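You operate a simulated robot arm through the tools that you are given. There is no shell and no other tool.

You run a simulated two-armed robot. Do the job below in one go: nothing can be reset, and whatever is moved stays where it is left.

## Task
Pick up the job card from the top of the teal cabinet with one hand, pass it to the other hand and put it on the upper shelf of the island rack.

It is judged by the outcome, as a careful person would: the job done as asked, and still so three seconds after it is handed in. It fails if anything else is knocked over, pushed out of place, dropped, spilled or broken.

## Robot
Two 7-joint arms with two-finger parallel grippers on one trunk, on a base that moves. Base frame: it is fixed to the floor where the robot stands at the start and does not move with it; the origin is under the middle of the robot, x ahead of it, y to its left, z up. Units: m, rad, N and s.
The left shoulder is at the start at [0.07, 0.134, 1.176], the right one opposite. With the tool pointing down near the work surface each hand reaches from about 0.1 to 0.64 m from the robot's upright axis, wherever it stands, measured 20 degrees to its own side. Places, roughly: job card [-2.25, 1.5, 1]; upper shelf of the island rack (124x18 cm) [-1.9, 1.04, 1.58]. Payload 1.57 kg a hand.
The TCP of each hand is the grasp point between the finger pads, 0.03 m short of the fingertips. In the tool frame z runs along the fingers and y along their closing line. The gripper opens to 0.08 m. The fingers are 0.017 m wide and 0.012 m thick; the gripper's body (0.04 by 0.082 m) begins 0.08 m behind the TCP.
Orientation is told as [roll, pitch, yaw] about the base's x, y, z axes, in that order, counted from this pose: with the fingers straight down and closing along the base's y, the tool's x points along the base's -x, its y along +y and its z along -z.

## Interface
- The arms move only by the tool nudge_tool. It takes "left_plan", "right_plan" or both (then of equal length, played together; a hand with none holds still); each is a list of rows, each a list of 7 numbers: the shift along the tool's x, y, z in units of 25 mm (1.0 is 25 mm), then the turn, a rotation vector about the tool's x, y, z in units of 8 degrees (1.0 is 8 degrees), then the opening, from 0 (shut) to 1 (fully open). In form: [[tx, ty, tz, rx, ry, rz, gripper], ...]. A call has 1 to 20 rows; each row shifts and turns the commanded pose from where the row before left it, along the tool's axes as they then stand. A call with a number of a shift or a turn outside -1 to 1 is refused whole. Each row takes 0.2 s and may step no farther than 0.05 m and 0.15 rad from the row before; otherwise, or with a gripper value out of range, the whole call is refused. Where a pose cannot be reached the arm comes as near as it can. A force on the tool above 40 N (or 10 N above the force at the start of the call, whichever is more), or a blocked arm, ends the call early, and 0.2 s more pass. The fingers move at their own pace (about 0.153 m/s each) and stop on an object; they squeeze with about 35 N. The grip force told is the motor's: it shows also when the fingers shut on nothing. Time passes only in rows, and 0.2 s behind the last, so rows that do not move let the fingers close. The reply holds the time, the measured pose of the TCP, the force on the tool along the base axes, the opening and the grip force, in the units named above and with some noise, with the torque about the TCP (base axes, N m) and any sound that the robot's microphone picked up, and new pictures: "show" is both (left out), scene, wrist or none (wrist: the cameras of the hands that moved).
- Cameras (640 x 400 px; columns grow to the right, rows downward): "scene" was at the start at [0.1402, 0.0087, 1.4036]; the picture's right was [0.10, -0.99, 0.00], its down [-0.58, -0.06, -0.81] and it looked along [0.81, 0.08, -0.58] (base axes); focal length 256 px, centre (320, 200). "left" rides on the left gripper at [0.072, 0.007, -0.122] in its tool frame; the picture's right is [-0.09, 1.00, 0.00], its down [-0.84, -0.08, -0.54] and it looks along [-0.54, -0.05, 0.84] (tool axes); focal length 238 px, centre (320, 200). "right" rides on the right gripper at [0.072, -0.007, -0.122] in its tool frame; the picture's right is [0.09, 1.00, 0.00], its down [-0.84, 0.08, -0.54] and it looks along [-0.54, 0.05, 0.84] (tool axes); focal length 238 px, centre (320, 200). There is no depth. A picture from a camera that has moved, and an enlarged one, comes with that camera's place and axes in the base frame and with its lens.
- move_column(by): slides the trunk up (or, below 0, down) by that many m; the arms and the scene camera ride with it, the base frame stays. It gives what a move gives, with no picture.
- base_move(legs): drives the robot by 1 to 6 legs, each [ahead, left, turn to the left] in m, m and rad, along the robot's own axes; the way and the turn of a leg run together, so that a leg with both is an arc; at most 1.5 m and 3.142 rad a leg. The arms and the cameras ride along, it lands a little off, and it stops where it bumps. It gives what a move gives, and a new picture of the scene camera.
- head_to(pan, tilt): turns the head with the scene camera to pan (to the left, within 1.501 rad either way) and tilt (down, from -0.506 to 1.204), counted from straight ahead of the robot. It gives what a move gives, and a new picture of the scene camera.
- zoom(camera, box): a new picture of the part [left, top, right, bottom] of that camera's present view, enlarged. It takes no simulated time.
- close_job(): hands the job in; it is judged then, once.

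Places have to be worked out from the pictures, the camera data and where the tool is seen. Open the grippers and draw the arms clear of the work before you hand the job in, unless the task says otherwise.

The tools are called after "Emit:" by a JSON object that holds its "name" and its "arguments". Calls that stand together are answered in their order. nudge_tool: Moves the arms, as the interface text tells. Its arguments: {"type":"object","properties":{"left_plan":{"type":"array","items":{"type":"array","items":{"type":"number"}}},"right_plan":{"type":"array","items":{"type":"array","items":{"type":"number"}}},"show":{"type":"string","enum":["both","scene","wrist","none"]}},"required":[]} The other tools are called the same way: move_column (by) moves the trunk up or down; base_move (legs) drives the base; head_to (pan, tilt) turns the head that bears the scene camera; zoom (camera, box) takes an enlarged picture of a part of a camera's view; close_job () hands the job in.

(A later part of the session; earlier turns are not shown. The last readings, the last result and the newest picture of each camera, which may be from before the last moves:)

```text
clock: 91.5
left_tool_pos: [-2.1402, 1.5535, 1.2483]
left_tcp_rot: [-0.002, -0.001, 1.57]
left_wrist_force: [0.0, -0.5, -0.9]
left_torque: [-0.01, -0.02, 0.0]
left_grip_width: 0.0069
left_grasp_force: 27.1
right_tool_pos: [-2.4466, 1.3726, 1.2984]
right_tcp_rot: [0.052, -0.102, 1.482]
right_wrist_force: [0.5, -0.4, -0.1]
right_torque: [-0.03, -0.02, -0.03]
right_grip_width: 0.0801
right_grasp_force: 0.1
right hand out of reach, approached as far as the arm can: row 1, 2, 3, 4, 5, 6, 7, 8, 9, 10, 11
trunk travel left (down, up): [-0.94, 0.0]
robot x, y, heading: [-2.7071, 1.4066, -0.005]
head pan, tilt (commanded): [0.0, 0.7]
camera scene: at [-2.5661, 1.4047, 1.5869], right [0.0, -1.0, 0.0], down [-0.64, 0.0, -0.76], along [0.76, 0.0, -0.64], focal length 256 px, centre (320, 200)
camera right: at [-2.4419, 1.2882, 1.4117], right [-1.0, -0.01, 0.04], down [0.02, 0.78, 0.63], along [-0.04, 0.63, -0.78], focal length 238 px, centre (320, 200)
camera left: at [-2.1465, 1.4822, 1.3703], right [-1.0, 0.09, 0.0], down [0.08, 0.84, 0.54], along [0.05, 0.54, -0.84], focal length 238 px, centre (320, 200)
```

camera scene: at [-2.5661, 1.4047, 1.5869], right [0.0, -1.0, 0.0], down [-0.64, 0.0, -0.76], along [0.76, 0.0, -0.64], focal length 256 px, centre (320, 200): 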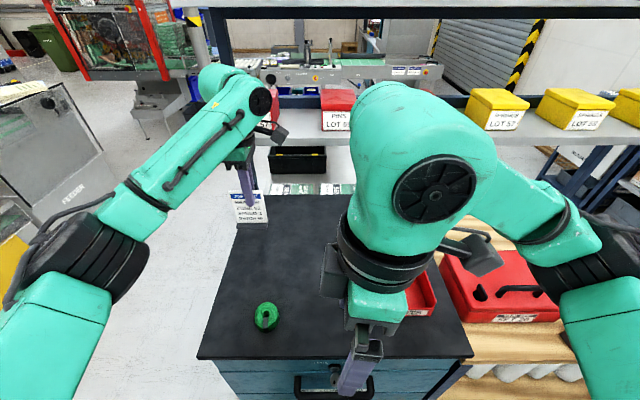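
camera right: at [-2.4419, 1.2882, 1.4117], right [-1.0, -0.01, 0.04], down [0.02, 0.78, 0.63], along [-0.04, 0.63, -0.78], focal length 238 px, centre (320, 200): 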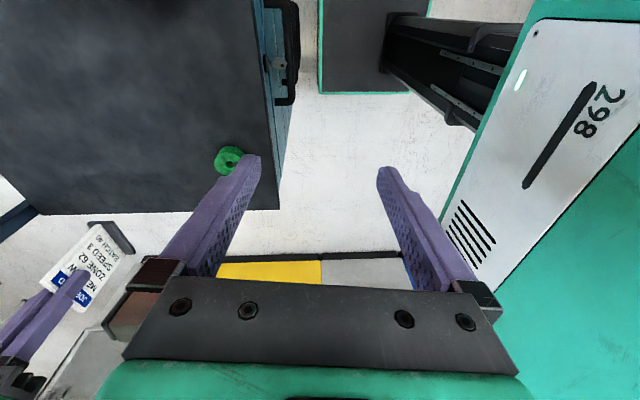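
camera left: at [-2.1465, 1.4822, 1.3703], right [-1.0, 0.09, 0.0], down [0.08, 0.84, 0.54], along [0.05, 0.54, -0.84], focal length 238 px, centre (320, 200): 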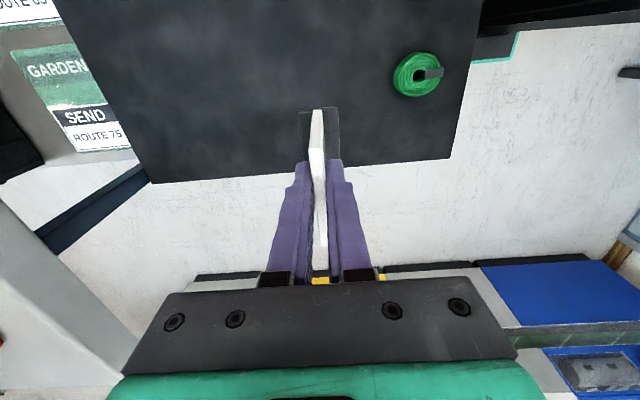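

The right hand drifted back because its wrist roll is at a limit in that direction; the opposite (negative) yaw should be free, as the mirrored left arm shows. I first bring it forward and right, away from my chest.

Emit:
{"name": "nudge_tool", "arguments": {"right_plan": [[0.4, -0.9, 0, 0, 0, 0, 1], [0.4, -0.9, 0, 0, 0, 0, 1], [0.5, -0.9, 0, 0, 0, 0, 1], [0.5, -0.9, 0, 0, 0, 0, 1], [0.5, -0.9, 0, 0, 0, 0, 1], [0.5, -0.9, 0, 0, 0, 0, 1], [0.5, -0.9, 0, 0, 0, 0, 1], [0.5, -0.5, 0, 0, 0, 0, 1]], "show": "scene"}}

```text
clock: 93.3
left_tool_pos: [-2.1399, 1.5544, 1.2497]
left_tcp_rot: [-0.001, 0.0, 1.571]
left_wrist_force: [0.3, 0.1, -0.7]
left_torque: [0.02, -0.02, -0.05]
left_grip_width: 0.0072
left_grasp_force: 26.3
right_tool_pos: [-2.4567, 1.3525, 1.2932]
right_tcp_rot: [0.049, -0.1, 1.48]
right_wrist_force: [-1.2, -1.4, -0.8]
right_torque: [0.0, 0.01, -0.03]
right_grip_width: 0.0799
right_grasp_force: 0.0
right hand out of reach, approached as far as the arm can: row 1, 2, 3, 4, 5, 6, 7, 8
trunk travel left (down, up): [-0.94, 0.0]
robot x, y, heading: [-2.7046, 1.4079, 0.003]
head pan, tilt (commanded): [0.0, 0.7]
camera scene: at [-2.5667, 1.4045, 1.587], right [0.0, -1.0, 0.0], down [-0.64, 0.0, -0.76], along [0.76, 0.0, -0.64], focal length 256 px, centre (320, 200)
```

scene: 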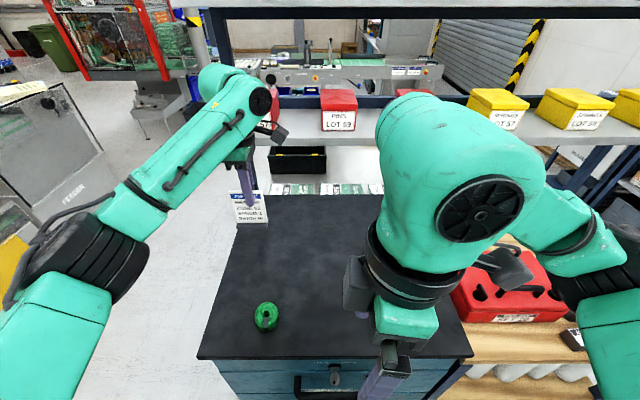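

With the yaw at its limit, translation is blocked too. I turn the yaw back the other way (rz positive) with gentle forward motion.

Emit:
{"name": "nudge_tool", "arguments": {"right_plan": [[0, 0, 0, 0, 0, 0.95, 1], [0, 0, 0, 0, 0, 0.95, 1], [0, 0, 0, 0, 0, 0.95, 1], [0, 0, 0, 0, 0, 0.95, 1], [0, 0, 0, 0, 0, 0.95, 1], [0, 0, 0, 0, 0, 0.95, 1]], "show": "scene"}}

```text
clock: 94.7
left_tool_pos: [-2.1392, 1.5546, 1.2494]
left_tcp_rot: [-0.001, -0.001, 1.571]
left_wrist_force: [0.9, 0.5, -0.9]
left_torque: [0.01, 0.02, -0.01]
left_grip_width: 0.0072
left_grasp_force: 26.6
right_tool_pos: [-2.4564, 1.3524, 1.293]
right_tcp_rot: [0.109, -0.033, 0.685]
right_wrist_force: [0.9, 0.7, -0.4]
right_torque: [-0.01, -0.01, -0.01]
right_grip_width: 0.0802
right_grasp_force: 0.0
trunk travel left (down, up): [-0.94, 0.0]
robot x, y, heading: [-2.7055, 1.4032, -0.001]
head pan, tilt (commanded): [0.0, 0.7]
camera scene: at [-2.5665, 1.4048, 1.587], right [0.0, -1.0, 0.0], down [-0.64, 0.0, -0.76], along [0.76, 0.0, -0.64], focal length 256 px, centre (320, 200)
```

scene: 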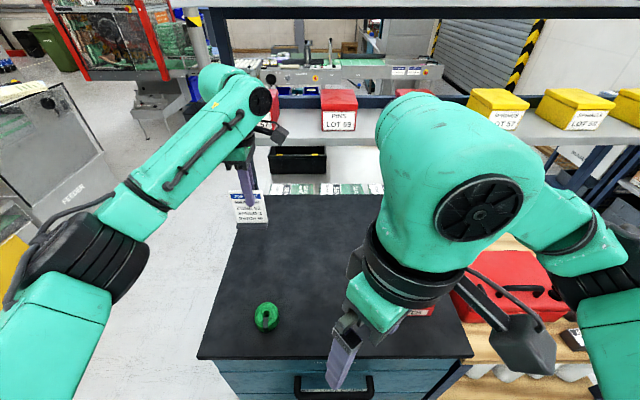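

Free again. I finish turning back to yaw ≈0 and move the hand forward and right to around (-2.27, 1.25).

Emit:
{"name": "nudge_tool", "arguments": {"right_plan": [[0, 0, 0, 0, 0, 0.95, 1], [0, 0, 0, 0, 0, 0.95, 1], [0, 0, 0, 0, 0, 0.95, 1], [0, 0, 0, 0, 0, 0.95, 1], [0, 0, 0, 0, 0, 0.95, 1], [-0.9, -0.5, 0, 0, 0, 0, 1], [-0.9, -0.5, 0, 0, 0, 0, 1], [-0.9, -0.5, 0, 0, 0, 0, 1], [-0.9, -0.5, 0, 0, 0, 0, 1], [-0.9, -0.5, 0, 0, 0, 0, 1], [-0.9, -0.5, 0, 0, 0, 0, 1], [-0.9, -0.5, 0, 0, 0, 0, 1], [-0.9, -0.5, 0, 0, 0, 0, 1], [0, 0, 0, 0, 0, 0, 1]], "show": "scene"}}

```text
clock: 97.7
left_tool_pos: [-2.1392, 1.5545, 1.2489]
left_tcp_rot: [-0.002, 0.001, 1.57]
left_wrist_force: [-0.7, -0.4, -0.8]
left_torque: [0.01, 0.0, -0.01]
left_grip_width: 0.0072
left_grasp_force: 26.7
right_tool_pos: [-2.2725, 1.2579, 1.2763]
right_tcp_rot: [0.107, 0.04, 0.029]
right_wrist_force: [0.2, 0.2, 0.1]
right_torque: [-0.01, 0.0, 0.01]
right_grip_width: 0.0801
right_grasp_force: 0.1
trunk travel left (down, up): [-0.94, 0.0]
robot x, y, heading: [-2.7071, 1.4053, -0.003]
head pan, tilt (commanded): [0.0, 0.7]
camera scene: at [-2.5665, 1.405, 1.587], right [0.0, -1.0, 0.0], down [-0.64, 0.0, -0.76], along [0.76, 0.0, -0.64], focal length 256 px, centre (320, 200)
```

scene: 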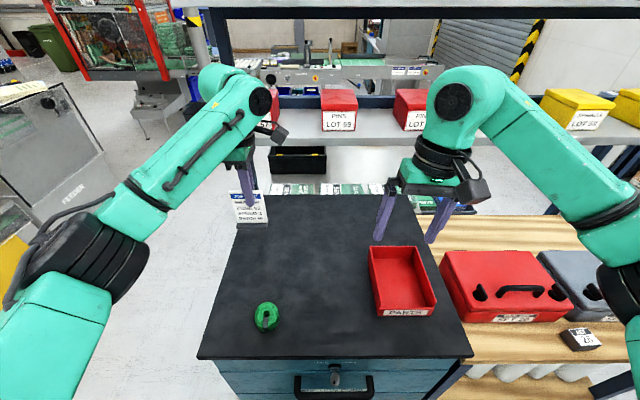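

The right arm now mirrors the left arm's posture. I level it and yaw it to -90° (the free direction), watching for reach messages.

Emit:
{"name": "nudge_tool", "arguments": {"right_plan": [[0, 0, 0, 0.77, -0.286, 0, 1], [0, 0, 0, 0, 0, 0.955, 1], [0, 0, 0, 0, 0, 0.955, 1], [0, 0, 0, 0, 0, 0.955, 1], [0, 0, 0, 0, 0, 0.955, 1], [0, 0, 0, 0, 0, 0.955, 1], [0, 0, 0, 0, 0, 0.955, 1], [0, 0, 0, 0, 0, 0.955, 1], [0, 0, 0, 0, 0, 0.955, 1], [0, 0, 0, 0, 0, 0.955, 1], [0, 0, 0, 0, 0, 0.955, 1], [0, 0, 0, 0, 0, 0.955, 1], [0, 0, 0, 0, 0, 0.955, 1], [0, 0, 0, 0, 0, 0, 1]], "show": "scene"}}

```text
clock: 100.7
left_tool_pos: [-2.1392, 1.5541, 1.248]
left_tcp_rot: [-0.001, -0.001, 1.571]
left_wrist_force: [-0.1, 0.9, -0.6]
left_torque: [-0.02, 0.01, 0.01]
left_grip_width: 0.0071
left_grasp_force: 26.9
right_tool_pos: [-2.2717, 1.2586, 1.2746]
right_tcp_rot: [0.0, 0.0, -1.575]
right_wrist_force: [-0.1, 0.2, 0.5]
right_torque: [0.03, 0.01, -0.01]
right_grip_width: 0.0799
right_grasp_force: 0.0
trunk travel left (down, up): [-0.94, 0.0]
robot x, y, heading: [-2.7032, 1.4054, -0.004]
head pan, tilt (commanded): [0.0, 0.7]
camera scene: at [-2.5664, 1.4049, 1.5869], right [0.0, -1.0, 0.0], down [-0.64, 0.0, -0.76], along [0.76, 0.0, -0.64], focal length 256 px, centre (320, 200)
```

scene: 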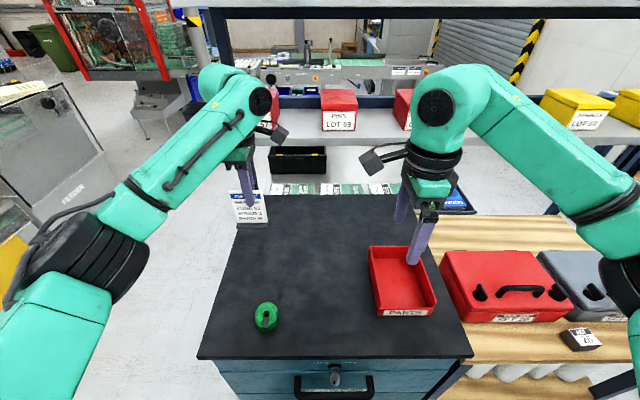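

Yaw -90° reached cleanly. Now I roll the right hand up so its fingers point left (+y), camera on top.

Emit:
{"name": "nudge_tool", "arguments": {"right_plan": [[0, 0, 0, 0, 0.9375, 0, 1], [0, 0, 0, 0, 0.9375, 0, 1], [0, 0, 0, 0, 0.9375, 0, 1], [0, 0, 0, 0, 0.9375, 0, 1], [0, 0, 0, 0, 0.9375, 0, 1], [0, 0, 0, 0, 0.9375, 0, 1]], "show": "scene"}}

```text
clock: 102.1
left_tool_pos: [-2.1399, 1.5544, 1.2482]
left_tcp_rot: [-0.001, 0.001, 1.57]
left_wrist_force: [0.3, -0.3, -0.9]
left_torque: [0.0, -0.01, 0.02]
left_grip_width: 0.0071
left_grasp_force: 26.8
right_tool_pos: [-2.2736, 1.2574, 1.2749]
right_tcp_rot: [0.001, 0.788, -1.575]
right_wrist_force: [0.3, -0.7, -0.4]
right_torque: [-0.02, 0.02, 0.0]
right_grip_width: 0.08
right_grasp_force: 0.2
trunk travel left (down, up): [-0.94, 0.0]
robot x, y, heading: [-2.7047, 1.4066, -0.003]
head pan, tilt (commanded): [0.0, 0.7]
camera scene: at [-2.5666, 1.4039, 1.587], right [0.0, -1.0, 0.0], down [-0.64, 0.0, -0.76], along [0.76, 0.0, -0.64], focal length 256 px, centre (320, 200)
```

scene: 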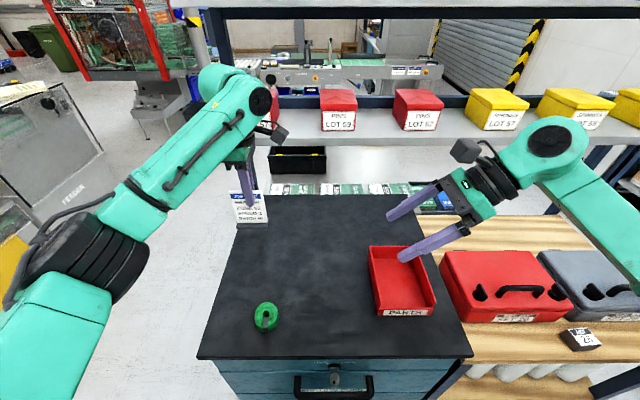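

Half way and reachable. I continue to fully horizontal.

Emit:
{"name": "nudge_tool", "arguments": {"right_plan": [[0, 0, 0, 0, 0.9375, 0, 1], [0, 0, 0, 0, 0.9375, 0, 1], [0, 0, 0, 0, 0.9375, 0, 1], [0, 0, 0, 0, 0.9375, 0, 1], [0, 0, 0, 0, 0.9375, 0, 1], [0, 0, 0, 0, 0.9375, 0, 1], [0, 0, 0, 0, 0, 0, 1]], "show": "both"}}

```text
clock: 103.7
left_tool_pos: [-2.1396, 1.5545, 1.2481]
left_tcp_rot: [-0.002, 0.0, 1.57]
left_wrist_force: [0.1, -0.5, 0.4]
left_torque: [-0.01, -0.02, 0.0]
left_grip_width: 0.0072
left_grasp_force: 27.1
right_tool_pos: [-2.2738, 1.2583, 1.2744]
right_tcp_rot: [-2.922, 1.57, 1.786]
right_wrist_force: [0.6, 0.4, 0.1]
right_torque: [-0.02, -0.01, 0.01]
right_grip_width: 0.0801
right_grasp_force: 0.0
trunk travel left (down, up): [-0.94, 0.0]
robot x, y, heading: [-2.7028, 1.4024, -0.0]
head pan, tilt (commanded): [0.0, 0.7]
camera scene: at [-2.5664, 1.405, 1.587], right [0.0, -1.0, 0.0], down [-0.64, 0.0, -0.76], along [0.76, 0.0, -0.64], focal length 256 px, centre (320, 200)
camera right: at [-2.281, 1.1371, 1.3469], right [1.0, 0.0, 0.09], down [0.07, -0.54, -0.84], along [0.05, 0.84, -0.54], focal length 238 px, centre (320, 200)
```

scene: 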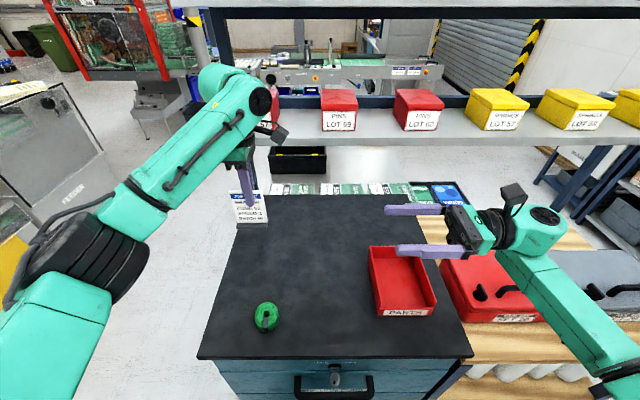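
right: 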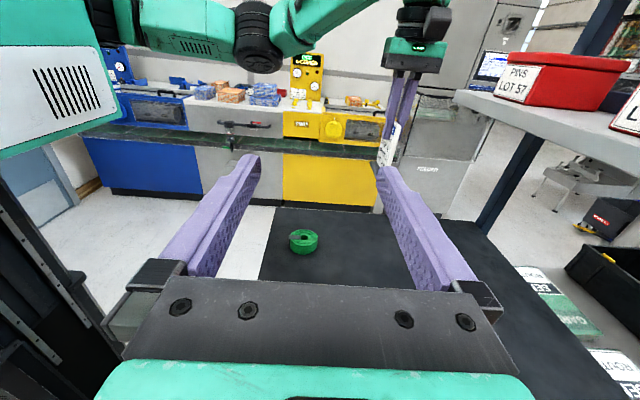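

The right hand points left with no limit problems. Before the handover I test (empty) that from here it can swing to point forward toward the shelf with the camera on top: first half of the swing while rising.

Emit:
{"name": "nudge_tool", "arguments": {"right_plan": [[0.96, 0.56, 0, -0.9375, 0, 0, 1], [0.96, 0.555, 0.073, -0.9375, 0, 0, 1], [0.96, 0.541, 0.145, -0.9375, 0, 0, 1], [0.96, 0.517, 0.214, -0.9375, 0, 0, 1], [0.96, 0.485, 0.28, -0.9375, 0, 0, 1], [0.96, 0.444, 0.341, -0.9375, 0, 0, 1], [0, 0, 0, 0, 0, 0, 1]], "show": "scene"}}

```text
clock: 105.3
left_tool_pos: [-2.1397, 1.5547, 1.2492]
left_tcp_rot: [-0.004, 0.0, 1.572]
left_wrist_force: [-0.4, 0.3, -0.4]
left_torque: [0.02, 0.03, 0.02]
left_grip_width: 0.0074
left_grasp_force: 26.6
right_tool_pos: [-2.1891, 1.2579, 1.4199]
right_tcp_rot: [1.403, 1.57, -0.958]
right_wrist_force: [0.1, -0.1, 0.2]
right_torque: [-0.02, 0.01, 0.01]
right_grip_width: 0.0802
right_grasp_force: 0.0
trunk travel left (down, up): [-0.94, 0.0]
robot x, y, heading: [-2.7024, 1.407, 0.001]
head pan, tilt (commanded): [0.0, 0.7]
camera scene: at [-2.5663, 1.4047, 1.5869], right [0.0, -1.0, 0.0], down [-0.64, 0.0, -0.76], along [0.76, 0.0, -0.64], focal length 256 px, centre (320, 200)
```

scene: 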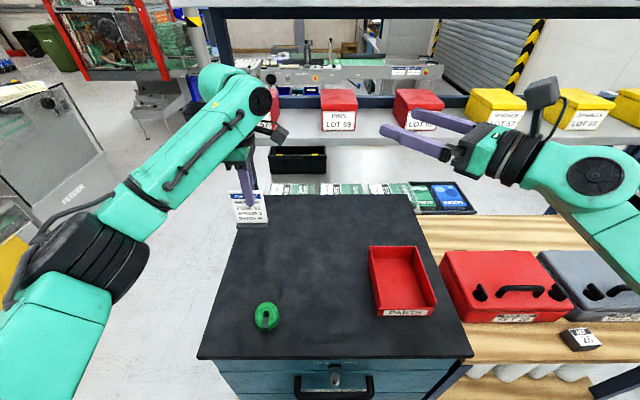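

Good, it swings smoothly at 45° now. I continue to pointing forward.

Emit:
{"name": "nudge_tool", "arguments": {"right_plan": [[0.96, 0.396, 0.396, -0.9375, 0, 0, 1], [0.96, 0.341, 0.444, -0.9375, 0, 0, 1], [0.96, 0.28, 0.485, -0.9375, 0, 0, 1], [0.96, 0.214, 0.517, -0.9375, 0, 0, 1], [0.96, 0.145, 0.541, -0.9375, 0, 0, 1], [0.96, 0.073, 0.555, -0.9375, 0, 0, 1], [0, 0, 0, 0, 0, 0, 1]], "show": "scene"}}

```text
clock: 106.9
left_tool_pos: [-2.1391, 1.5534, 1.2488]
left_tcp_rot: [-0.002, 0.0, 1.57]
left_wrist_force: [-0.1, -0.4, -0.4]
left_torque: [-0.01, -0.03, -0.01]
left_grip_width: 0.0071
left_grasp_force: 26.9
right_tool_pos: [-2.1051, 1.2578, 1.5625]
right_tcp_rot: [1.74, 1.571, -1.406]
right_wrist_force: [0.4, 0.8, 0.4]
right_torque: [0.03, -0.01, 0.01]
right_grip_width: 0.08
right_grasp_force: 0.0
trunk travel left (down, up): [-0.94, 0.0]
robot x, y, heading: [-2.7022, 1.4025, -0.004]
head pan, tilt (commanded): [0.0, 0.7]
camera scene: at [-2.5664, 1.4044, 1.5869], right [0.0, -1.0, 0.0], down [-0.64, 0.0, -0.76], along [0.76, 0.0, -0.64], focal length 256 px, centre (320, 200)
```

scene: 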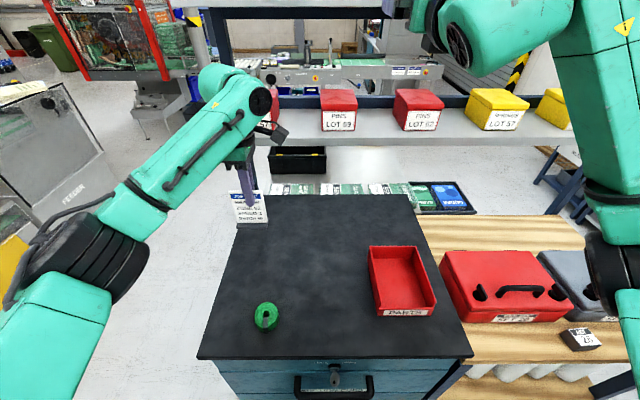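

It reaches the forward-pointing pose at (-2.105, 1.258, 1.563) with the elbow low, and the camera on top will give a good look at the shelf surface. I test onward: up to z≈1.64 and forward over the shelf edge.

Emit:
{"name": "nudge_tool", "arguments": {"right_plan": [[1.0, 0, 0, 0, 0, 0, 1], [1.0, 0, 0, 0, 0, 0, 1], [1.0, 0, 0, 0, 0, 0, 1], [0, 0, 0.9, 0, 0, 0, 1], [0, 0, 0.9, 0, 0, 0, 1], [0, 0, 0.9, 0, 0, 0, 1], [0, 0, 0.9, 0, 0, 0, 1], [0, 0, 0.9, 0, 0, 0, 1], [-0.3, 0, 0.7, 0, 0, 0, 1], [-0.3, 0, 0.7, 0, 0, 0, 1], [0, 0, 0, 0, 0, 0, 1]], "show": "both"}}

```text
clock: 109.3
left_tool_pos: [-2.1404, 1.5551, 1.248]
left_tcp_rot: [-0.001, -0.001, 1.571]
left_wrist_force: [-0.1, 0.2, -0.5]
left_torque: [-0.03, 0.03, -0.01]
left_grip_width: 0.0074
left_grasp_force: 27.0
right_tool_pos: [-1.9585, 1.2574, 1.6238]
right_tcp_rot: [2.237, 1.568, -0.908]
right_wrist_force: [0.3, 0.7, -0.1]
right_torque: [0.01, -0.03, 0.01]
right_grip_width: 0.0799
right_grasp_force: 0.1
trunk travel left (down, up): [-0.94, 0.0]
robot x, y, heading: [-2.7052, 1.407, -0.006]
head pan, tilt (commanded): [0.0, 0.7]
camera scene: at [-2.5665, 1.4051, 1.587], right [0.0, -1.0, 0.0], down [-0.64, 0.0, -0.76], along [0.76, 0.0, -0.64], focal length 256 px, centre (320, 200)
camera right: at [-2.0807, 1.2654, 1.6953], right [0.0, -1.0, 0.09], down [-0.54, -0.08, -0.84], along [0.84, -0.05, -0.54], focal length 238 px, centre (320, 200)
```

scene: 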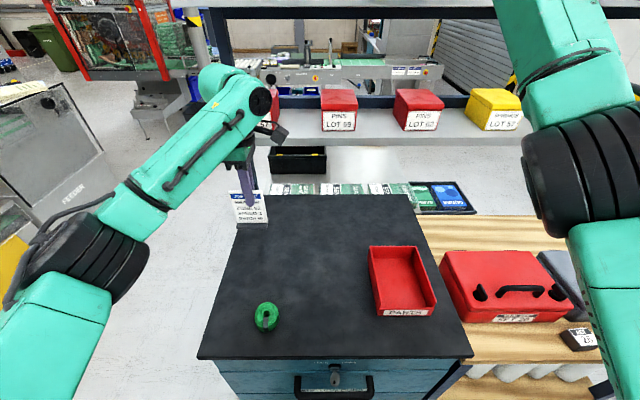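
right: 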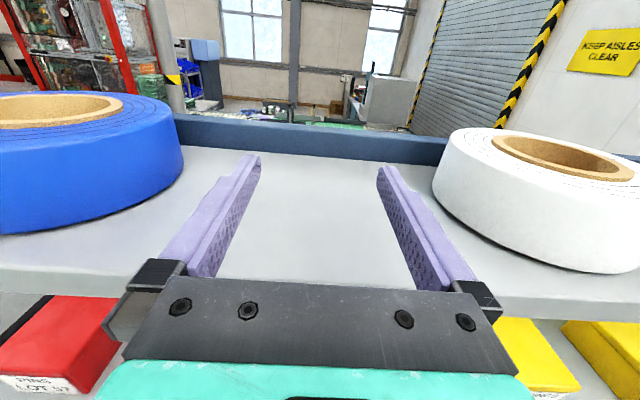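

The right hand reaches (-1.959, 1.257, 1.624) freely, and its camera shows the clear shelf space between the blue and white rolls (shelf x from -1.99 to -1.80). Now I retrace back out toward the handover pose.

Emit:
{"name": "nudge_tool", "arguments": {"right_plan": [[0.3, 0, -0.977, 0, 0, 0, 1], [0.3, 0, -0.977, 0, 0, 0, 1], [0, 0, -0.977, 0, 0, 0, 1], [0, 0, -0.977, 0, 0, 0, 1], [0, 0, -0.977, 0, 0, 0, 1], [0, 0, -0.977, 0, 0, 0, 1], [-1.0, 0, 0, 0, 0, 0, 1], [-1.0, 0, 0, 0, 0, 0, 1], [-1.0, 0, 0, 0, 0, 0, 1], [0, 0, 0, 0, 0, 0, 1]], "show": "none"}}

Emit:
{"name": "nudge_tool", "arguments": {"right_plan": [[-0.96, 0, -0.56, 0.9375, 0, 0, 1], [-0.96, -0.073, -0.555, 0.9375, 0, 0, 1], [-0.96, -0.145, -0.541, 0.9375, 0, 0, 1], [-0.96, -0.214, -0.517, 0.9375, 0, 0, 1], [-0.96, -0.28, -0.485, 0.9375, 0, 0, 1], [-0.96, -0.341, -0.444, 0.9375, 0, 0, 1], [-0.96, -0.396, -0.396, 0.9375, 0, 0, 1], [-0.96, -0.444, -0.341, 0.9375, 0, 0, 1], [-0.96, -0.485, -0.28, 0.9375, 0, 0, 1], [-0.96, -0.517, -0.214, 0.9375, 0, 0, 1], [-0.96, -0.541, -0.145, 0.9375, 0, 0, 1], [-0.96, -0.555, -0.073, 0.9375, 0, 0, 1], [0, 0, 0, 0, 0, 0, 1]], "show": "both"}}

```text
clock: 111.5
left_tool_pos: [-2.1399, 1.5543, 1.2483]
left_tcp_rot: [-0.002, -0.002, 1.571]
left_wrist_force: [-0.5, 0.7, -0.8]
left_torque: [-0.05, 0.0, 0.02]
left_grip_width: 0.007
left_grasp_force: 26.1
right_tool_pos: [-2.1041, 1.2575, 1.5634]
right_tcp_rot: [1.93, 1.57, -1.216]
right_wrist_force: [-0.7, 0.2, 0.0]
right_torque: [-0.01, -0.03, -0.01]
right_grip_width: 0.08
right_grasp_force: 0.0
trunk travel left (down, up): [-0.94, 0.0]
robot x, y, heading: [-2.7023, 1.4076, -0.001]
head pan, tilt (commanded): [0.0, 0.7]
```

```text
clock: 114.3
left_tool_pos: [-2.1401, 1.5527, 1.2489]
left_tcp_rot: [-0.001, 0.0, 1.571]
left_wrist_force: [0.7, 0.2, -0.1]
left_torque: [0.01, 0.02, 0.01]
left_grip_width: 0.0069
left_grasp_force: 26.1
right_tool_pos: [-2.272, 1.2584, 1.275]
right_tcp_rot: [1.14, 1.569, -0.434]
right_wrist_force: [-0.6, 0.4, -0.8]
right_torque: [0.01, 0.0, 0.04]
right_grip_width: 0.08
right_grasp_force: 0.0
trunk travel left (down, up): [-0.94, 0.0]
robot x, y, heading: [-2.7049, 1.4047, -0.001]
head pan, tilt (commanded): [0.0, 0.7]
camera scene: at [-2.5666, 1.4049, 1.587], right [0.0, -1.0, 0.0], down [-0.64, 0.0, -0.76], along [0.76, 0.0, -0.64], focal length 256 px, centre (320, 200)
camera right: at [-2.2796, 1.1372, 1.3468], right [1.0, 0.0, 0.09], down [0.08, -0.54, -0.84], along [0.05, 0.84, -0.54], focal length 238 px, centre (320, 200)
```

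scene: 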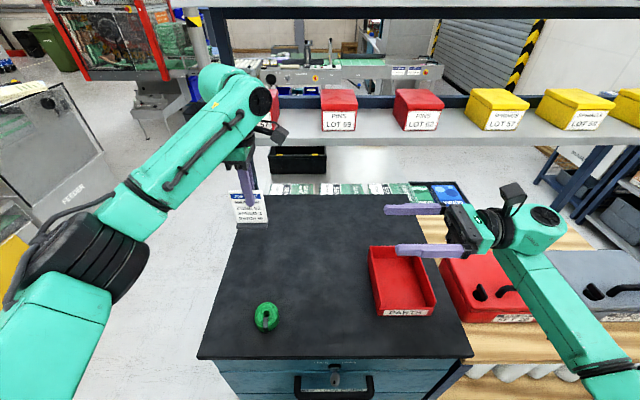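
right: 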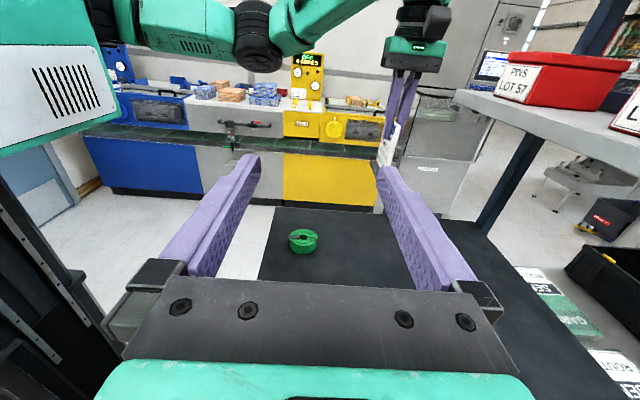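

Both hands are ready: right pointing left at (-2.272, 1.258, 1.275), left holding the card at yaw 90°. I bring the left hand with the card in front of the right fingers, leaving a 13 cm gap, and align the right in x.

Emit:
{"name": "nudge_tool", "arguments": {"left_plan": [[0.667, 0.8, -0.527, 0, 0, 0, 0], [0.667, 0.8, -0.527, 0, 0, 0, 0], [0.667, 0.8, -0.527, 0, 0, 0, 0], [0.667, 0.8, -0.527, 0, 0, 0, 0], [0.667, 0.8, -0.527, 0, 0, 0, 0], [0.667, 0.8, -0.527, 0, 0, 0, 0], [0, 0, 0, 0, 0, 0, 0]], "right_plan": [[0, 0.24, 0, 0, 0, 0, 1], [0, 0.24, 0, 0, 0, 0, 1], [0, 0, 0, 0, 0, 0, 1], [0, 0, 0, 0, 0, 0, 1], [0, 0, 0, 0, 0, 0, 1], [0, 0, 0, 0, 0, 0, 1], [0, 0, 0, 0, 0, 0, 1]], "show": "both"}}

Emit:
{"name": "zoom", "arguments": {"camera": "right", "box": [220, 40, 420, 240]}}

Emit:
{"name": "zoom", "arguments": {"camera": "scene", "box": [220, 130, 520, 320]}}

```text
clock: 115.9
left_tool_pos: [-2.2599, 1.4554, 1.3282]
left_tcp_rot: [0.001, 0.0, 1.572]
left_wrist_force: [1.0, -0.3, -0.8]
left_torque: [0.01, 0.0, 0.0]
left_grip_width: 0.007
left_grasp_force: 26.2
right_tool_pos: [-2.2605, 1.2586, 1.2758]
right_tcp_rot: [-0.277, 1.569, -1.852]
right_wrist_force: [-0.4, 0.0, -0.2]
right_torque: [-0.03, 0.02, -0.01]
right_grip_width: 0.0801
right_grasp_force: 0.0
trunk travel left (down, up): [-0.94, 0.0]
robot x, y, heading: [-2.7052, 1.407, -0.003]
head pan, tilt (commanded): [0.0, 0.7]
camera scene: at [-2.5662, 1.405, 1.5869], right [0.0, -1.0, 0.0], down [-0.64, 0.0, -0.76], along [0.76, 0.0, -0.64], focal length 256 px, centre (320, 200)
camera right: at [-2.2675, 1.1372, 1.3473], right [1.0, 0.0, 0.09], down [0.08, -0.54, -0.84], along [0.05, 0.84, -0.54], focal length 238 px, centre (320, 200)
camera left: at [-2.2668, 1.3823, 1.4498], right [-1.0, 0.09, 0.0], down [0.08, 0.84, 0.54], along [0.05, 0.54, -0.84], focal length 238 px, centre (320, 200)
```

scene: 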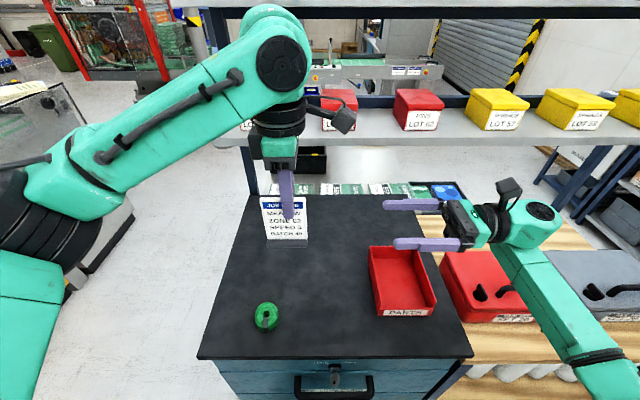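
right: 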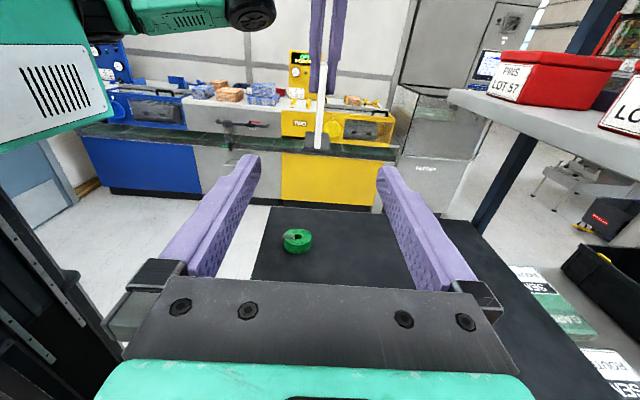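
left: 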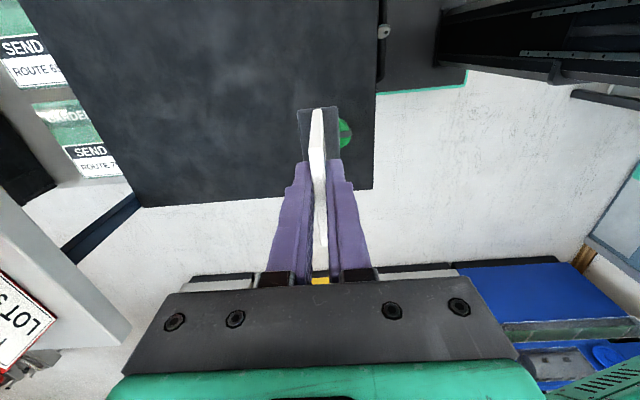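

```text
2.00 times, centred on (320, 140) of right
camera zoom: at [-2.2675, 1.1372, 1.3473], right [1.0, 0.0, 0.09], down [0.08, -0.54, -0.84], along [0.05, 0.84, -0.54], focal length 477 px, centre (320, 320)
```

zoom: 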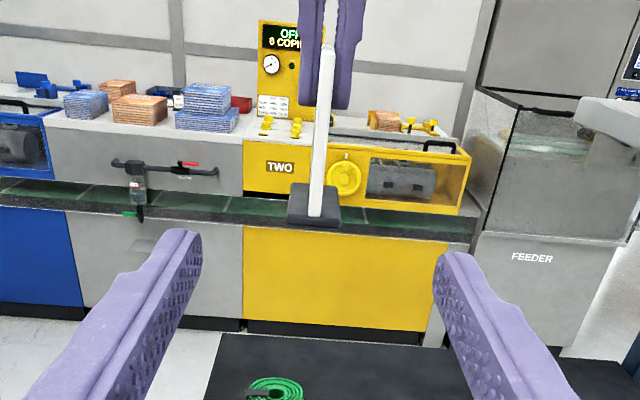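

```text
2.11 times, centred on (370, 225) of scene
camera zoom: at [-2.5662, 1.405, 1.5869], right [0.0, -1.0, 0.0], down [-0.64, 0.0, -0.76], along [0.76, 0.0, -0.64], focal length 540 px, centre (215, 147)
```

zoom: 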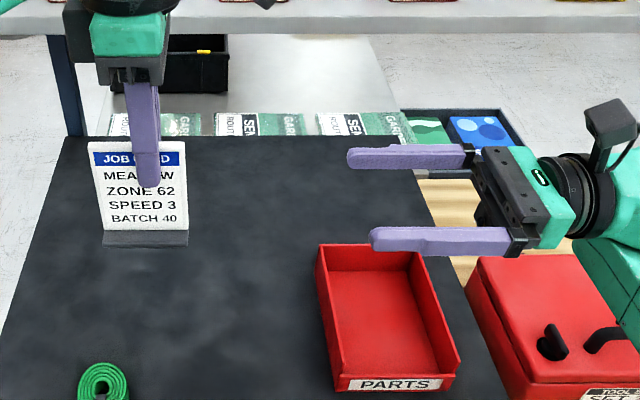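

The card (reading JOB CARD …) is held upright and edge-on to the right hand; the right approach axis meets its near edge midway between the foot and the left fingertips, about 2 mm off in x. I correct that and advance the right hand 16 cm so its fingers straddle the card's near edge.

Emit:
{"name": "nudge_tool", "arguments": {"right_plan": [[0, -0.08, 0.8, 0, 0, 0, 1], [0, 0, 0.9, 0, 0, 0, 1], [0, 0, 0.9, 0, 0, 0, 1], [0, 0, 0.9, 0, 0, 0, 1], [0, 0, 0.9, 0, 0, 0, 1], [0, 0, 0.6, 0, 0, 0, 1], [0, 0, 0, 0, 0, 0, 1]], "show": "both"}}

Emit:
{"name": "zoom", "arguments": {"camera": "right", "box": [220, 40, 420, 240]}}

Emit:
{"name": "zoom", "arguments": {"camera": "scene", "box": [220, 130, 460, 280]}}

```text
clock: 117.5
left_tool_pos: [-2.2593, 1.4548, 1.3286]
left_tcp_rot: [-0.001, 0.001, 1.57]
left_wrist_force: [0.1, 0.1, -0.5]
left_torque: [-0.01, 0.01, 0.02]
left_grip_width: 0.0072
left_grasp_force: 26.6
right_tool_pos: [-2.2612, 1.3816, 1.2753]
right_tcp_rot: [-0.193, 1.571, -1.767]
right_wrist_force: [0.1, 0.2, -0.4]
right_torque: [0.0, -0.03, -0.04]
right_grip_width: 0.0798
right_grasp_force: 0.0
trunk travel left (down, up): [-0.94, 0.0]
robot x, y, heading: [-2.7065, 1.407, 0.0]
head pan, tilt (commanded): [0.0, 0.7]
camera scene: at [-2.5666, 1.4044, 1.587], right [0.0, -1.0, 0.0], down [-0.64, 0.0, -0.76], along [0.76, 0.0, -0.64], focal length 256 px, centre (320, 200)
camera right: at [-2.2693, 1.2613, 1.3472], right [1.0, 0.0, 0.09], down [0.08, -0.54, -0.84], along [0.05, 0.84, -0.54], focal length 238 px, centre (320, 200)
```

scene: 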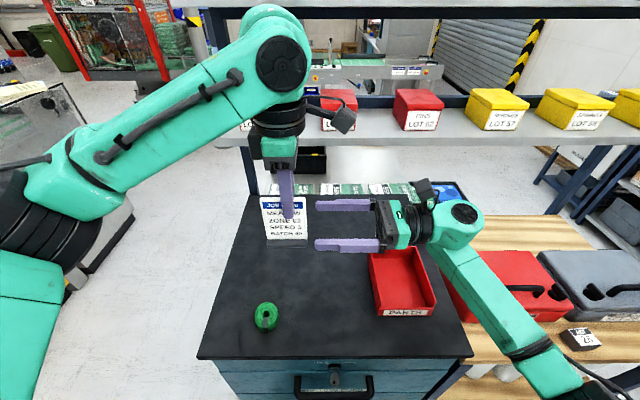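
right: 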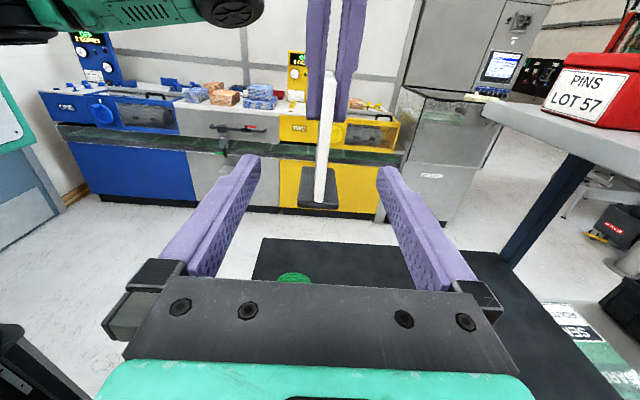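

```text
2.00 times, centred on (320, 140) of right
camera zoom: at [-2.2693, 1.2613, 1.3472], right [1.0, 0.0, 0.09], down [0.08, -0.54, -0.84], along [0.05, 0.84, -0.54], focal length 477 px, centre (320, 320)
```

zoom: 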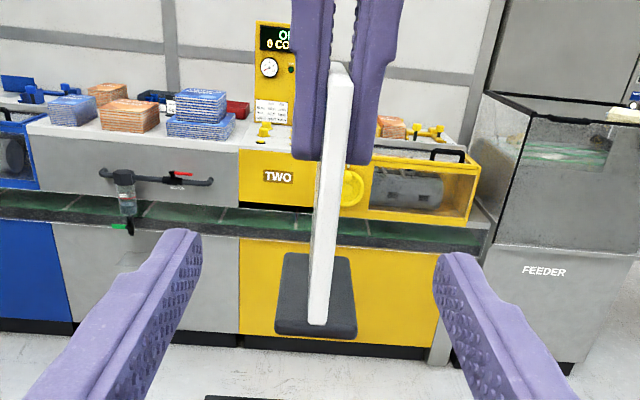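

```text
2.67 times, centred on (340, 205) of scene
camera zoom: at [-2.5666, 1.4044, 1.587], right [0.0, -1.0, 0.0], down [-0.64, 0.0, -0.76], along [0.76, 0.0, -0.64], focal length 684 px, centre (267, 187)
```

zoom: 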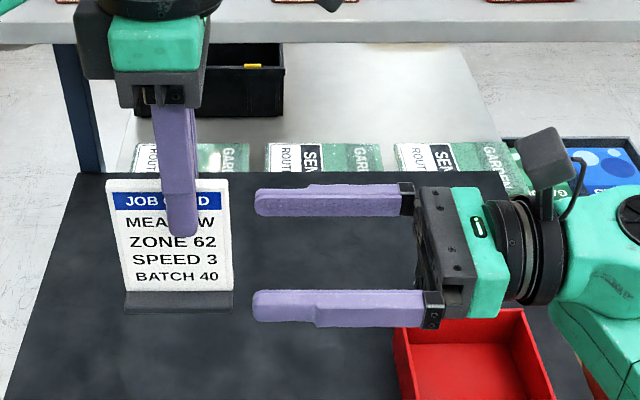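

Alignment is within 1 mm, and the fingertips are 14 mm short of the card's edge. I advance 44 mm more and then close the right gripper on the card.

Emit:
{"name": "nudge_tool", "arguments": {"right_plan": [[0, 0, 0.6, 0, 0, 0, 1], [0, 0, 0.6, 0, 0, 0, 1], [0, 0, 0.56, 0, 0, 0, 1], [0, 0, 0, 0, 0, 0, 1]], "show": "both"}}

Emit:
{"name": "zoom", "arguments": {"camera": "scene", "box": [220, 130, 460, 280]}}

Emit:
{"name": "zoom", "arguments": {"camera": "right", "box": [220, 40, 420, 240]}}

```text
clock: 118.5
left_tool_pos: [-2.2588, 1.4551, 1.3279]
left_tcp_rot: [0.0, -0.002, 1.571]
left_wrist_force: [0.1, -0.5, -0.3]
left_torque: [0.01, 0.01, 0.0]
left_grip_width: 0.007
left_grasp_force: 26.5
right_tool_pos: [-2.261, 1.4275, 1.2754]
right_tcp_rot: [0.123, 1.57, -1.452]
right_wrist_force: [-0.2, -0.6, 0.4]
right_torque: [-0.01, 0.0, -0.02]
right_grip_width: 0.0803
right_grasp_force: 0.0
trunk travel left (down, up): [-0.94, 0.0]
robot x, y, heading: [-2.7044, 1.4055, -0.0]
head pan, tilt (commanded): [0.0, 0.7]
camera scene: at [-2.5665, 1.4047, 1.587], right [0.0, -1.0, 0.0], down [-0.64, 0.0, -0.76], along [0.76, 0.0, -0.64], focal length 256 px, centre (320, 200)
camera right: at [-2.2694, 1.3055, 1.3468], right [1.0, 0.0, 0.09], down [0.08, -0.54, -0.84], along [0.05, 0.84, -0.54], focal length 238 px, centre (320, 200)
```

scene: 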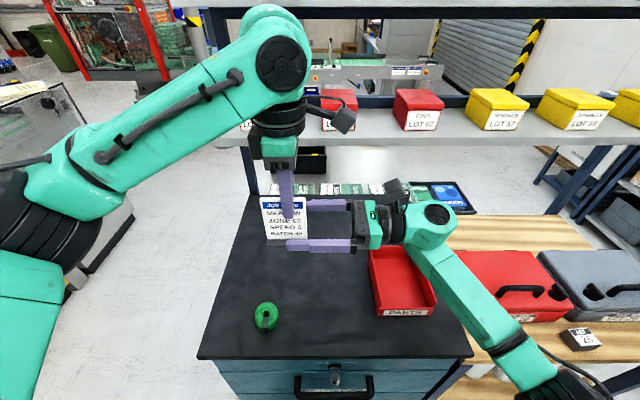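
right: 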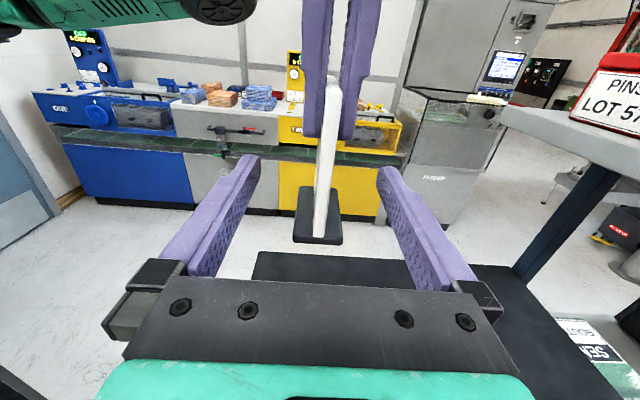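

```text
2.67 times, centred on (340, 205) of scene
camera zoom: at [-2.5665, 1.4047, 1.587], right [0.0, -1.0, 0.0], down [-0.64, 0.0, -0.76], along [0.76, 0.0, -0.64], focal length 684 px, centre (267, 187)
```

zoom: 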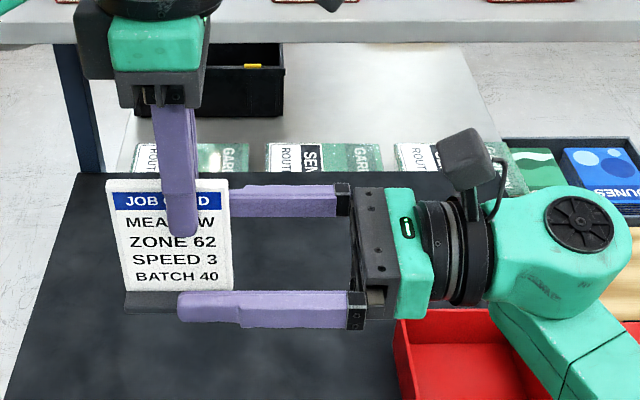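

```text
2.00 times, centred on (320, 140) of right
camera zoom: at [-2.2694, 1.3055, 1.3468], right [1.0, 0.0, 0.09], down [0.08, -0.54, -0.84], along [0.05, 0.84, -0.54], focal length 477 px, centre (320, 320)
```

zoom: 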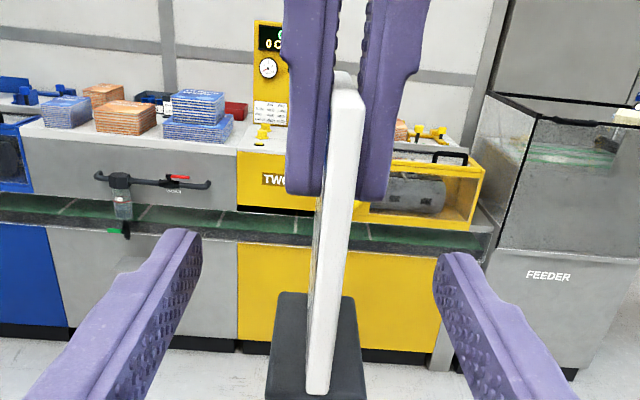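

The right fingers straddle the lower part of the card with about 3 cm overlap, clear of both the left fingertips and the foot. I close the right gripper.

Emit:
{"name": "nudge_tool", "arguments": {"right_plan": [[0, 0.05, 0, 0, 0, 0, 0.4], [0, 0, 0, 0, 0, 0, 0], [0, 0, 0, 0, 0, 0, 0], [0, 0, 0, 0, 0, 0, 0]], "show": "both"}}

Emit:
{"name": "zoom", "arguments": {"camera": "scene", "box": [220, 130, 460, 280]}}

```text
clock: 119.5
left_tool_pos: [-2.26, 1.4546, 1.3283]
left_tcp_rot: [0.001, 0.001, 1.57]
left_wrist_force: [-6.1, -1.2, -0.5]
left_torque: [-0.01, 0.25, -0.08]
left_grip_width: 0.007
left_grasp_force: 26.9
right_tool_pos: [-2.2612, 1.4259, 1.274]
right_tcp_rot: [-0.138, 1.572, -1.715]
right_wrist_force: [6.2, 0.6, -0.7]
right_torque: [-0.08, 0.01, -0.12]
right_grip_width: 0.0074
right_grasp_force: 26.0
trunk travel left (down, up): [-0.94, 0.0]
robot x, y, heading: [-2.7069, 1.4041, 0.002]
head pan, tilt (commanded): [0.0, 0.7]
camera scene: at [-2.5664, 1.4049, 1.5869], right [0.0, -1.0, 0.0], down [-0.64, 0.0, -0.76], along [0.76, 0.0, -0.64], focal length 256 px, centre (320, 200)
camera right: at [-2.2677, 1.3057, 1.3468], right [1.0, 0.0, 0.09], down [0.07, -0.54, -0.84], along [0.05, 0.84, -0.54], focal length 238 px, centre (320, 200)
```

scene: 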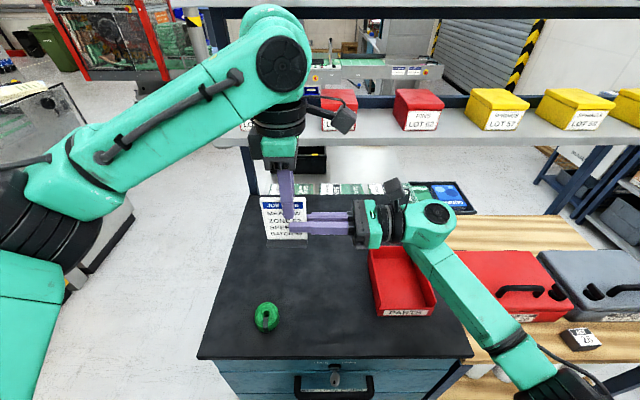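
right: 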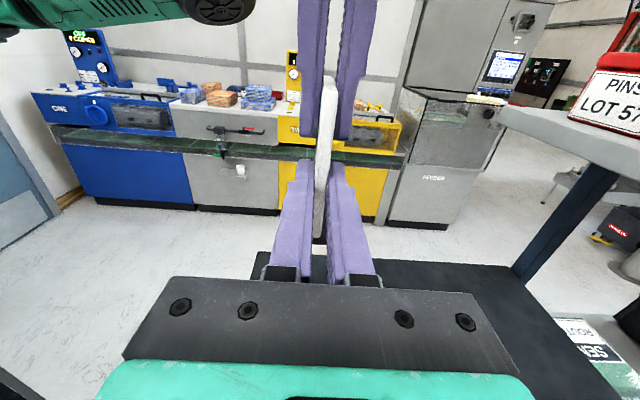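

```text
2.67 times, centred on (340, 205) of scene
camera zoom: at [-2.5664, 1.4049, 1.5869], right [0.0, -1.0, 0.0], down [-0.64, 0.0, -0.76], along [0.76, 0.0, -0.64], focal length 684 px, centre (267, 187)
```

zoom: 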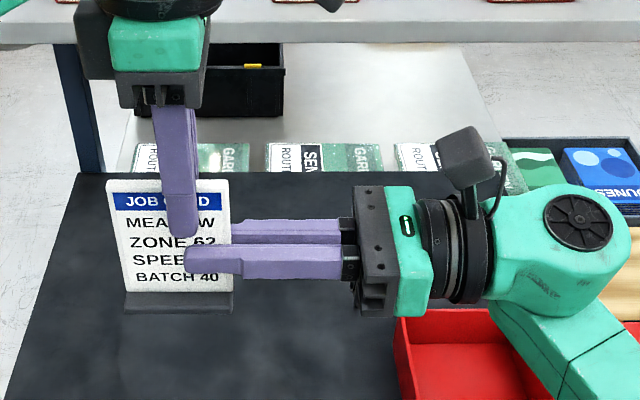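

Both hands now hold the card (right: 7.4 mm, 26 N) with a small 6 N cross force. I ease the right hand 1 mm to relieve it, then open the left gripper.

Emit:
{"name": "nudge_tool", "arguments": {"right_plan": [[0, 0.03, 0, 0, 0, 0, 0], [0, 0, 0, 0, 0, 0, 0], [0, 0, 0, 0, 0, 0, 0], [0, 0, 0, 0, 0, 0, 0], [0, 0, 0, 0, 0, 0, 0]], "left_plan": [[0, 0, 0, 0, 0, 0, 0], [0, 0, 0, 0, 0, 0, 0.15], [0, 0, 0, 0, 0, 0, 0.3], [0, 0, 0, 0, 0, 0, 0.6], [0, 0, 0, 0, 0, 0, 0.6]], "show": "both"}}

Emit:
{"name": "zoom", "arguments": {"camera": "scene", "box": [220, 130, 460, 280]}}

```text
clock: 120.7
left_tool_pos: [-2.2601, 1.4557, 1.3287]
left_tcp_rot: [-0.001, 0.0, 1.57]
left_wrist_force: [-0.5, 0.1, -0.6]
left_torque: [0.02, 0.0, -0.01]
left_grip_width: 0.0478
left_grasp_force: 0.0
right_tool_pos: [-2.2587, 1.4279, 1.2755]
right_tcp_rot: [-0.025, 1.571, -1.6]
right_wrist_force: [0.2, -0.4, 0.3]
right_torque: [-0.02, 0.0, 0.04]
right_grip_width: 0.007
right_grasp_force: 26.4
trunk travel left (down, up): [-0.94, 0.0]
robot x, y, heading: [-2.7054, 1.4034, 0.002]
head pan, tilt (commanded): [0.0, 0.7]
camera scene: at [-2.5665, 1.4049, 1.587], right [0.0, -1.0, 0.0], down [-0.64, 0.0, -0.76], along [0.76, 0.0, -0.64], focal length 256 px, centre (320, 200)
camera right: at [-2.2673, 1.3059, 1.347], right [1.0, 0.0, 0.09], down [0.08, -0.54, -0.84], along [0.05, 0.84, -0.54], focal length 238 px, centre (320, 200)
camera left: at [-2.2667, 1.3824, 1.4498], right [-1.0, 0.09, 0.0], down [0.08, 0.84, 0.54], along [0.05, 0.54, -0.84], focal length 238 px, centre (320, 200)
```

scene: 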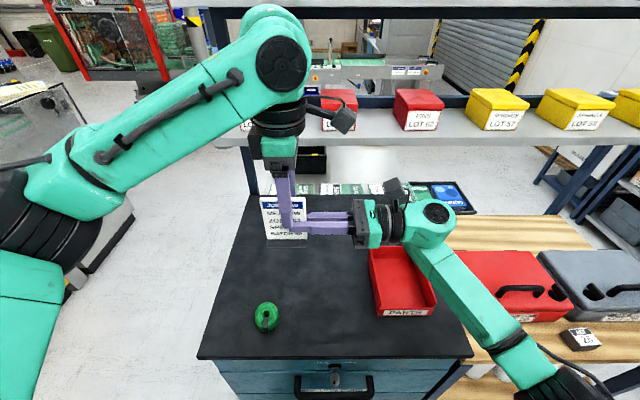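
right: 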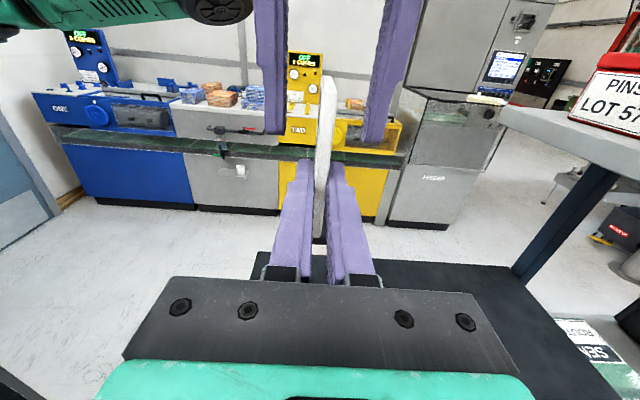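
left: 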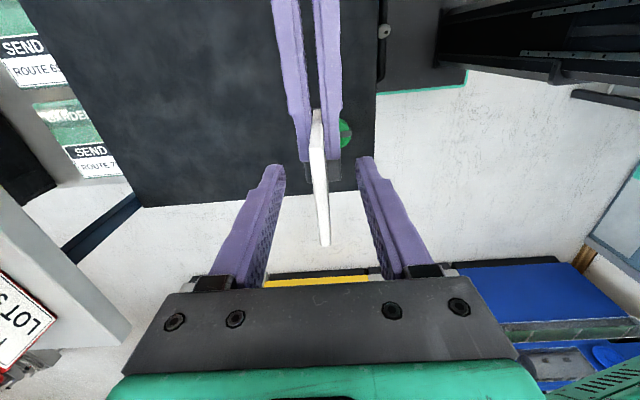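

```text
2.67 times, centred on (340, 205) of scene
camera zoom: at [-2.5665, 1.4049, 1.587], right [0.0, -1.0, 0.0], down [-0.64, 0.0, -0.76], along [0.76, 0.0, -0.64], focal length 684 px, centre (267, 187)
```

zoom: 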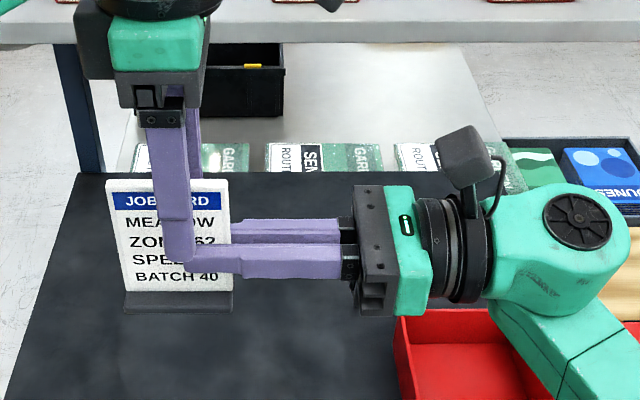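

The handover succeeded: the right hand holds the card alone (7.0 mm, 26 N), and the left is open. I lift the left hand straight up off the card, then move it away to the left.

Emit:
{"name": "nudge_tool", "arguments": {"left_plan": [[0, 0, -0.8, 0, 0, 0, 0.6], [0, 0, -0.9, 0, 0, 0, 0.6], [0, 0, -0.9, 0, 0, 0, 0.6], [0, 0, -0.9, 0, 0, 0, 0.6], [-0.8, 0, -0.3, 0, 0, 0, 0.6], [-0.9, 0, 0, 0, 0, 0, 0.6], [-0.9, 0, 0, 0, 0, 0, 0.6], [-0.9, 0, 0, 0, 0, 0, 0.6], [-0.9, 0, 0, 0, 0, 0, 0.6], [-0.9, 0, 0, 0, 0, 0, 0.6], [0, 0, 0, 0, 0, 0, 0.6]], "show": "both"}}

```text
clock: 123.1
left_tool_pos: [-2.2601, 1.5868, 1.4227]
left_tcp_rot: [-0.003, 0.001, 1.572]
left_wrist_force: [-0.4, -0.5, 0.1]
left_torque: [0.0, -0.02, -0.03]
left_grip_width: 0.0479
left_grasp_force: 0.1
right_tool_pos: [-2.2602, 1.4264, 1.2757]
right_tcp_rot: [-0.148, 1.571, -1.722]
right_wrist_force: [-0.1, 0.8, -0.2]
right_torque: [-0.01, -0.01, 0.02]
right_grip_width: 0.0068
right_grasp_force: 26.3
trunk travel left (down, up): [-0.94, 0.0]
robot x, y, heading: [-2.7056, 1.4037, -0.004]
head pan, tilt (commanded): [0.0, 0.7]
camera scene: at [-2.5665, 1.4043, 1.587], right [0.0, -1.0, 0.0], down [-0.64, 0.0, -0.76], along [0.76, 0.0, -0.64], focal length 256 px, centre (320, 200)
camera left: at [-2.2674, 1.5148, 1.5441], right [-1.0, 0.09, 0.0], down [0.08, 0.84, 0.54], along [0.05, 0.54, -0.84], focal length 238 px, centre (320, 200)
```

scene: 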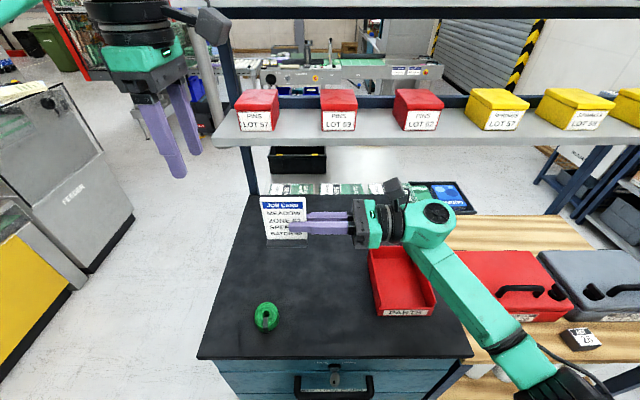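
left: 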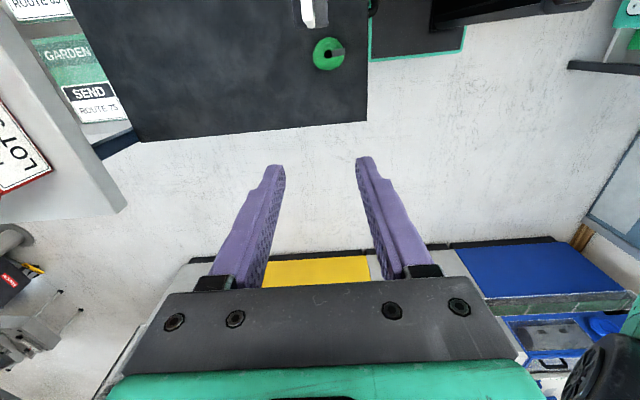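

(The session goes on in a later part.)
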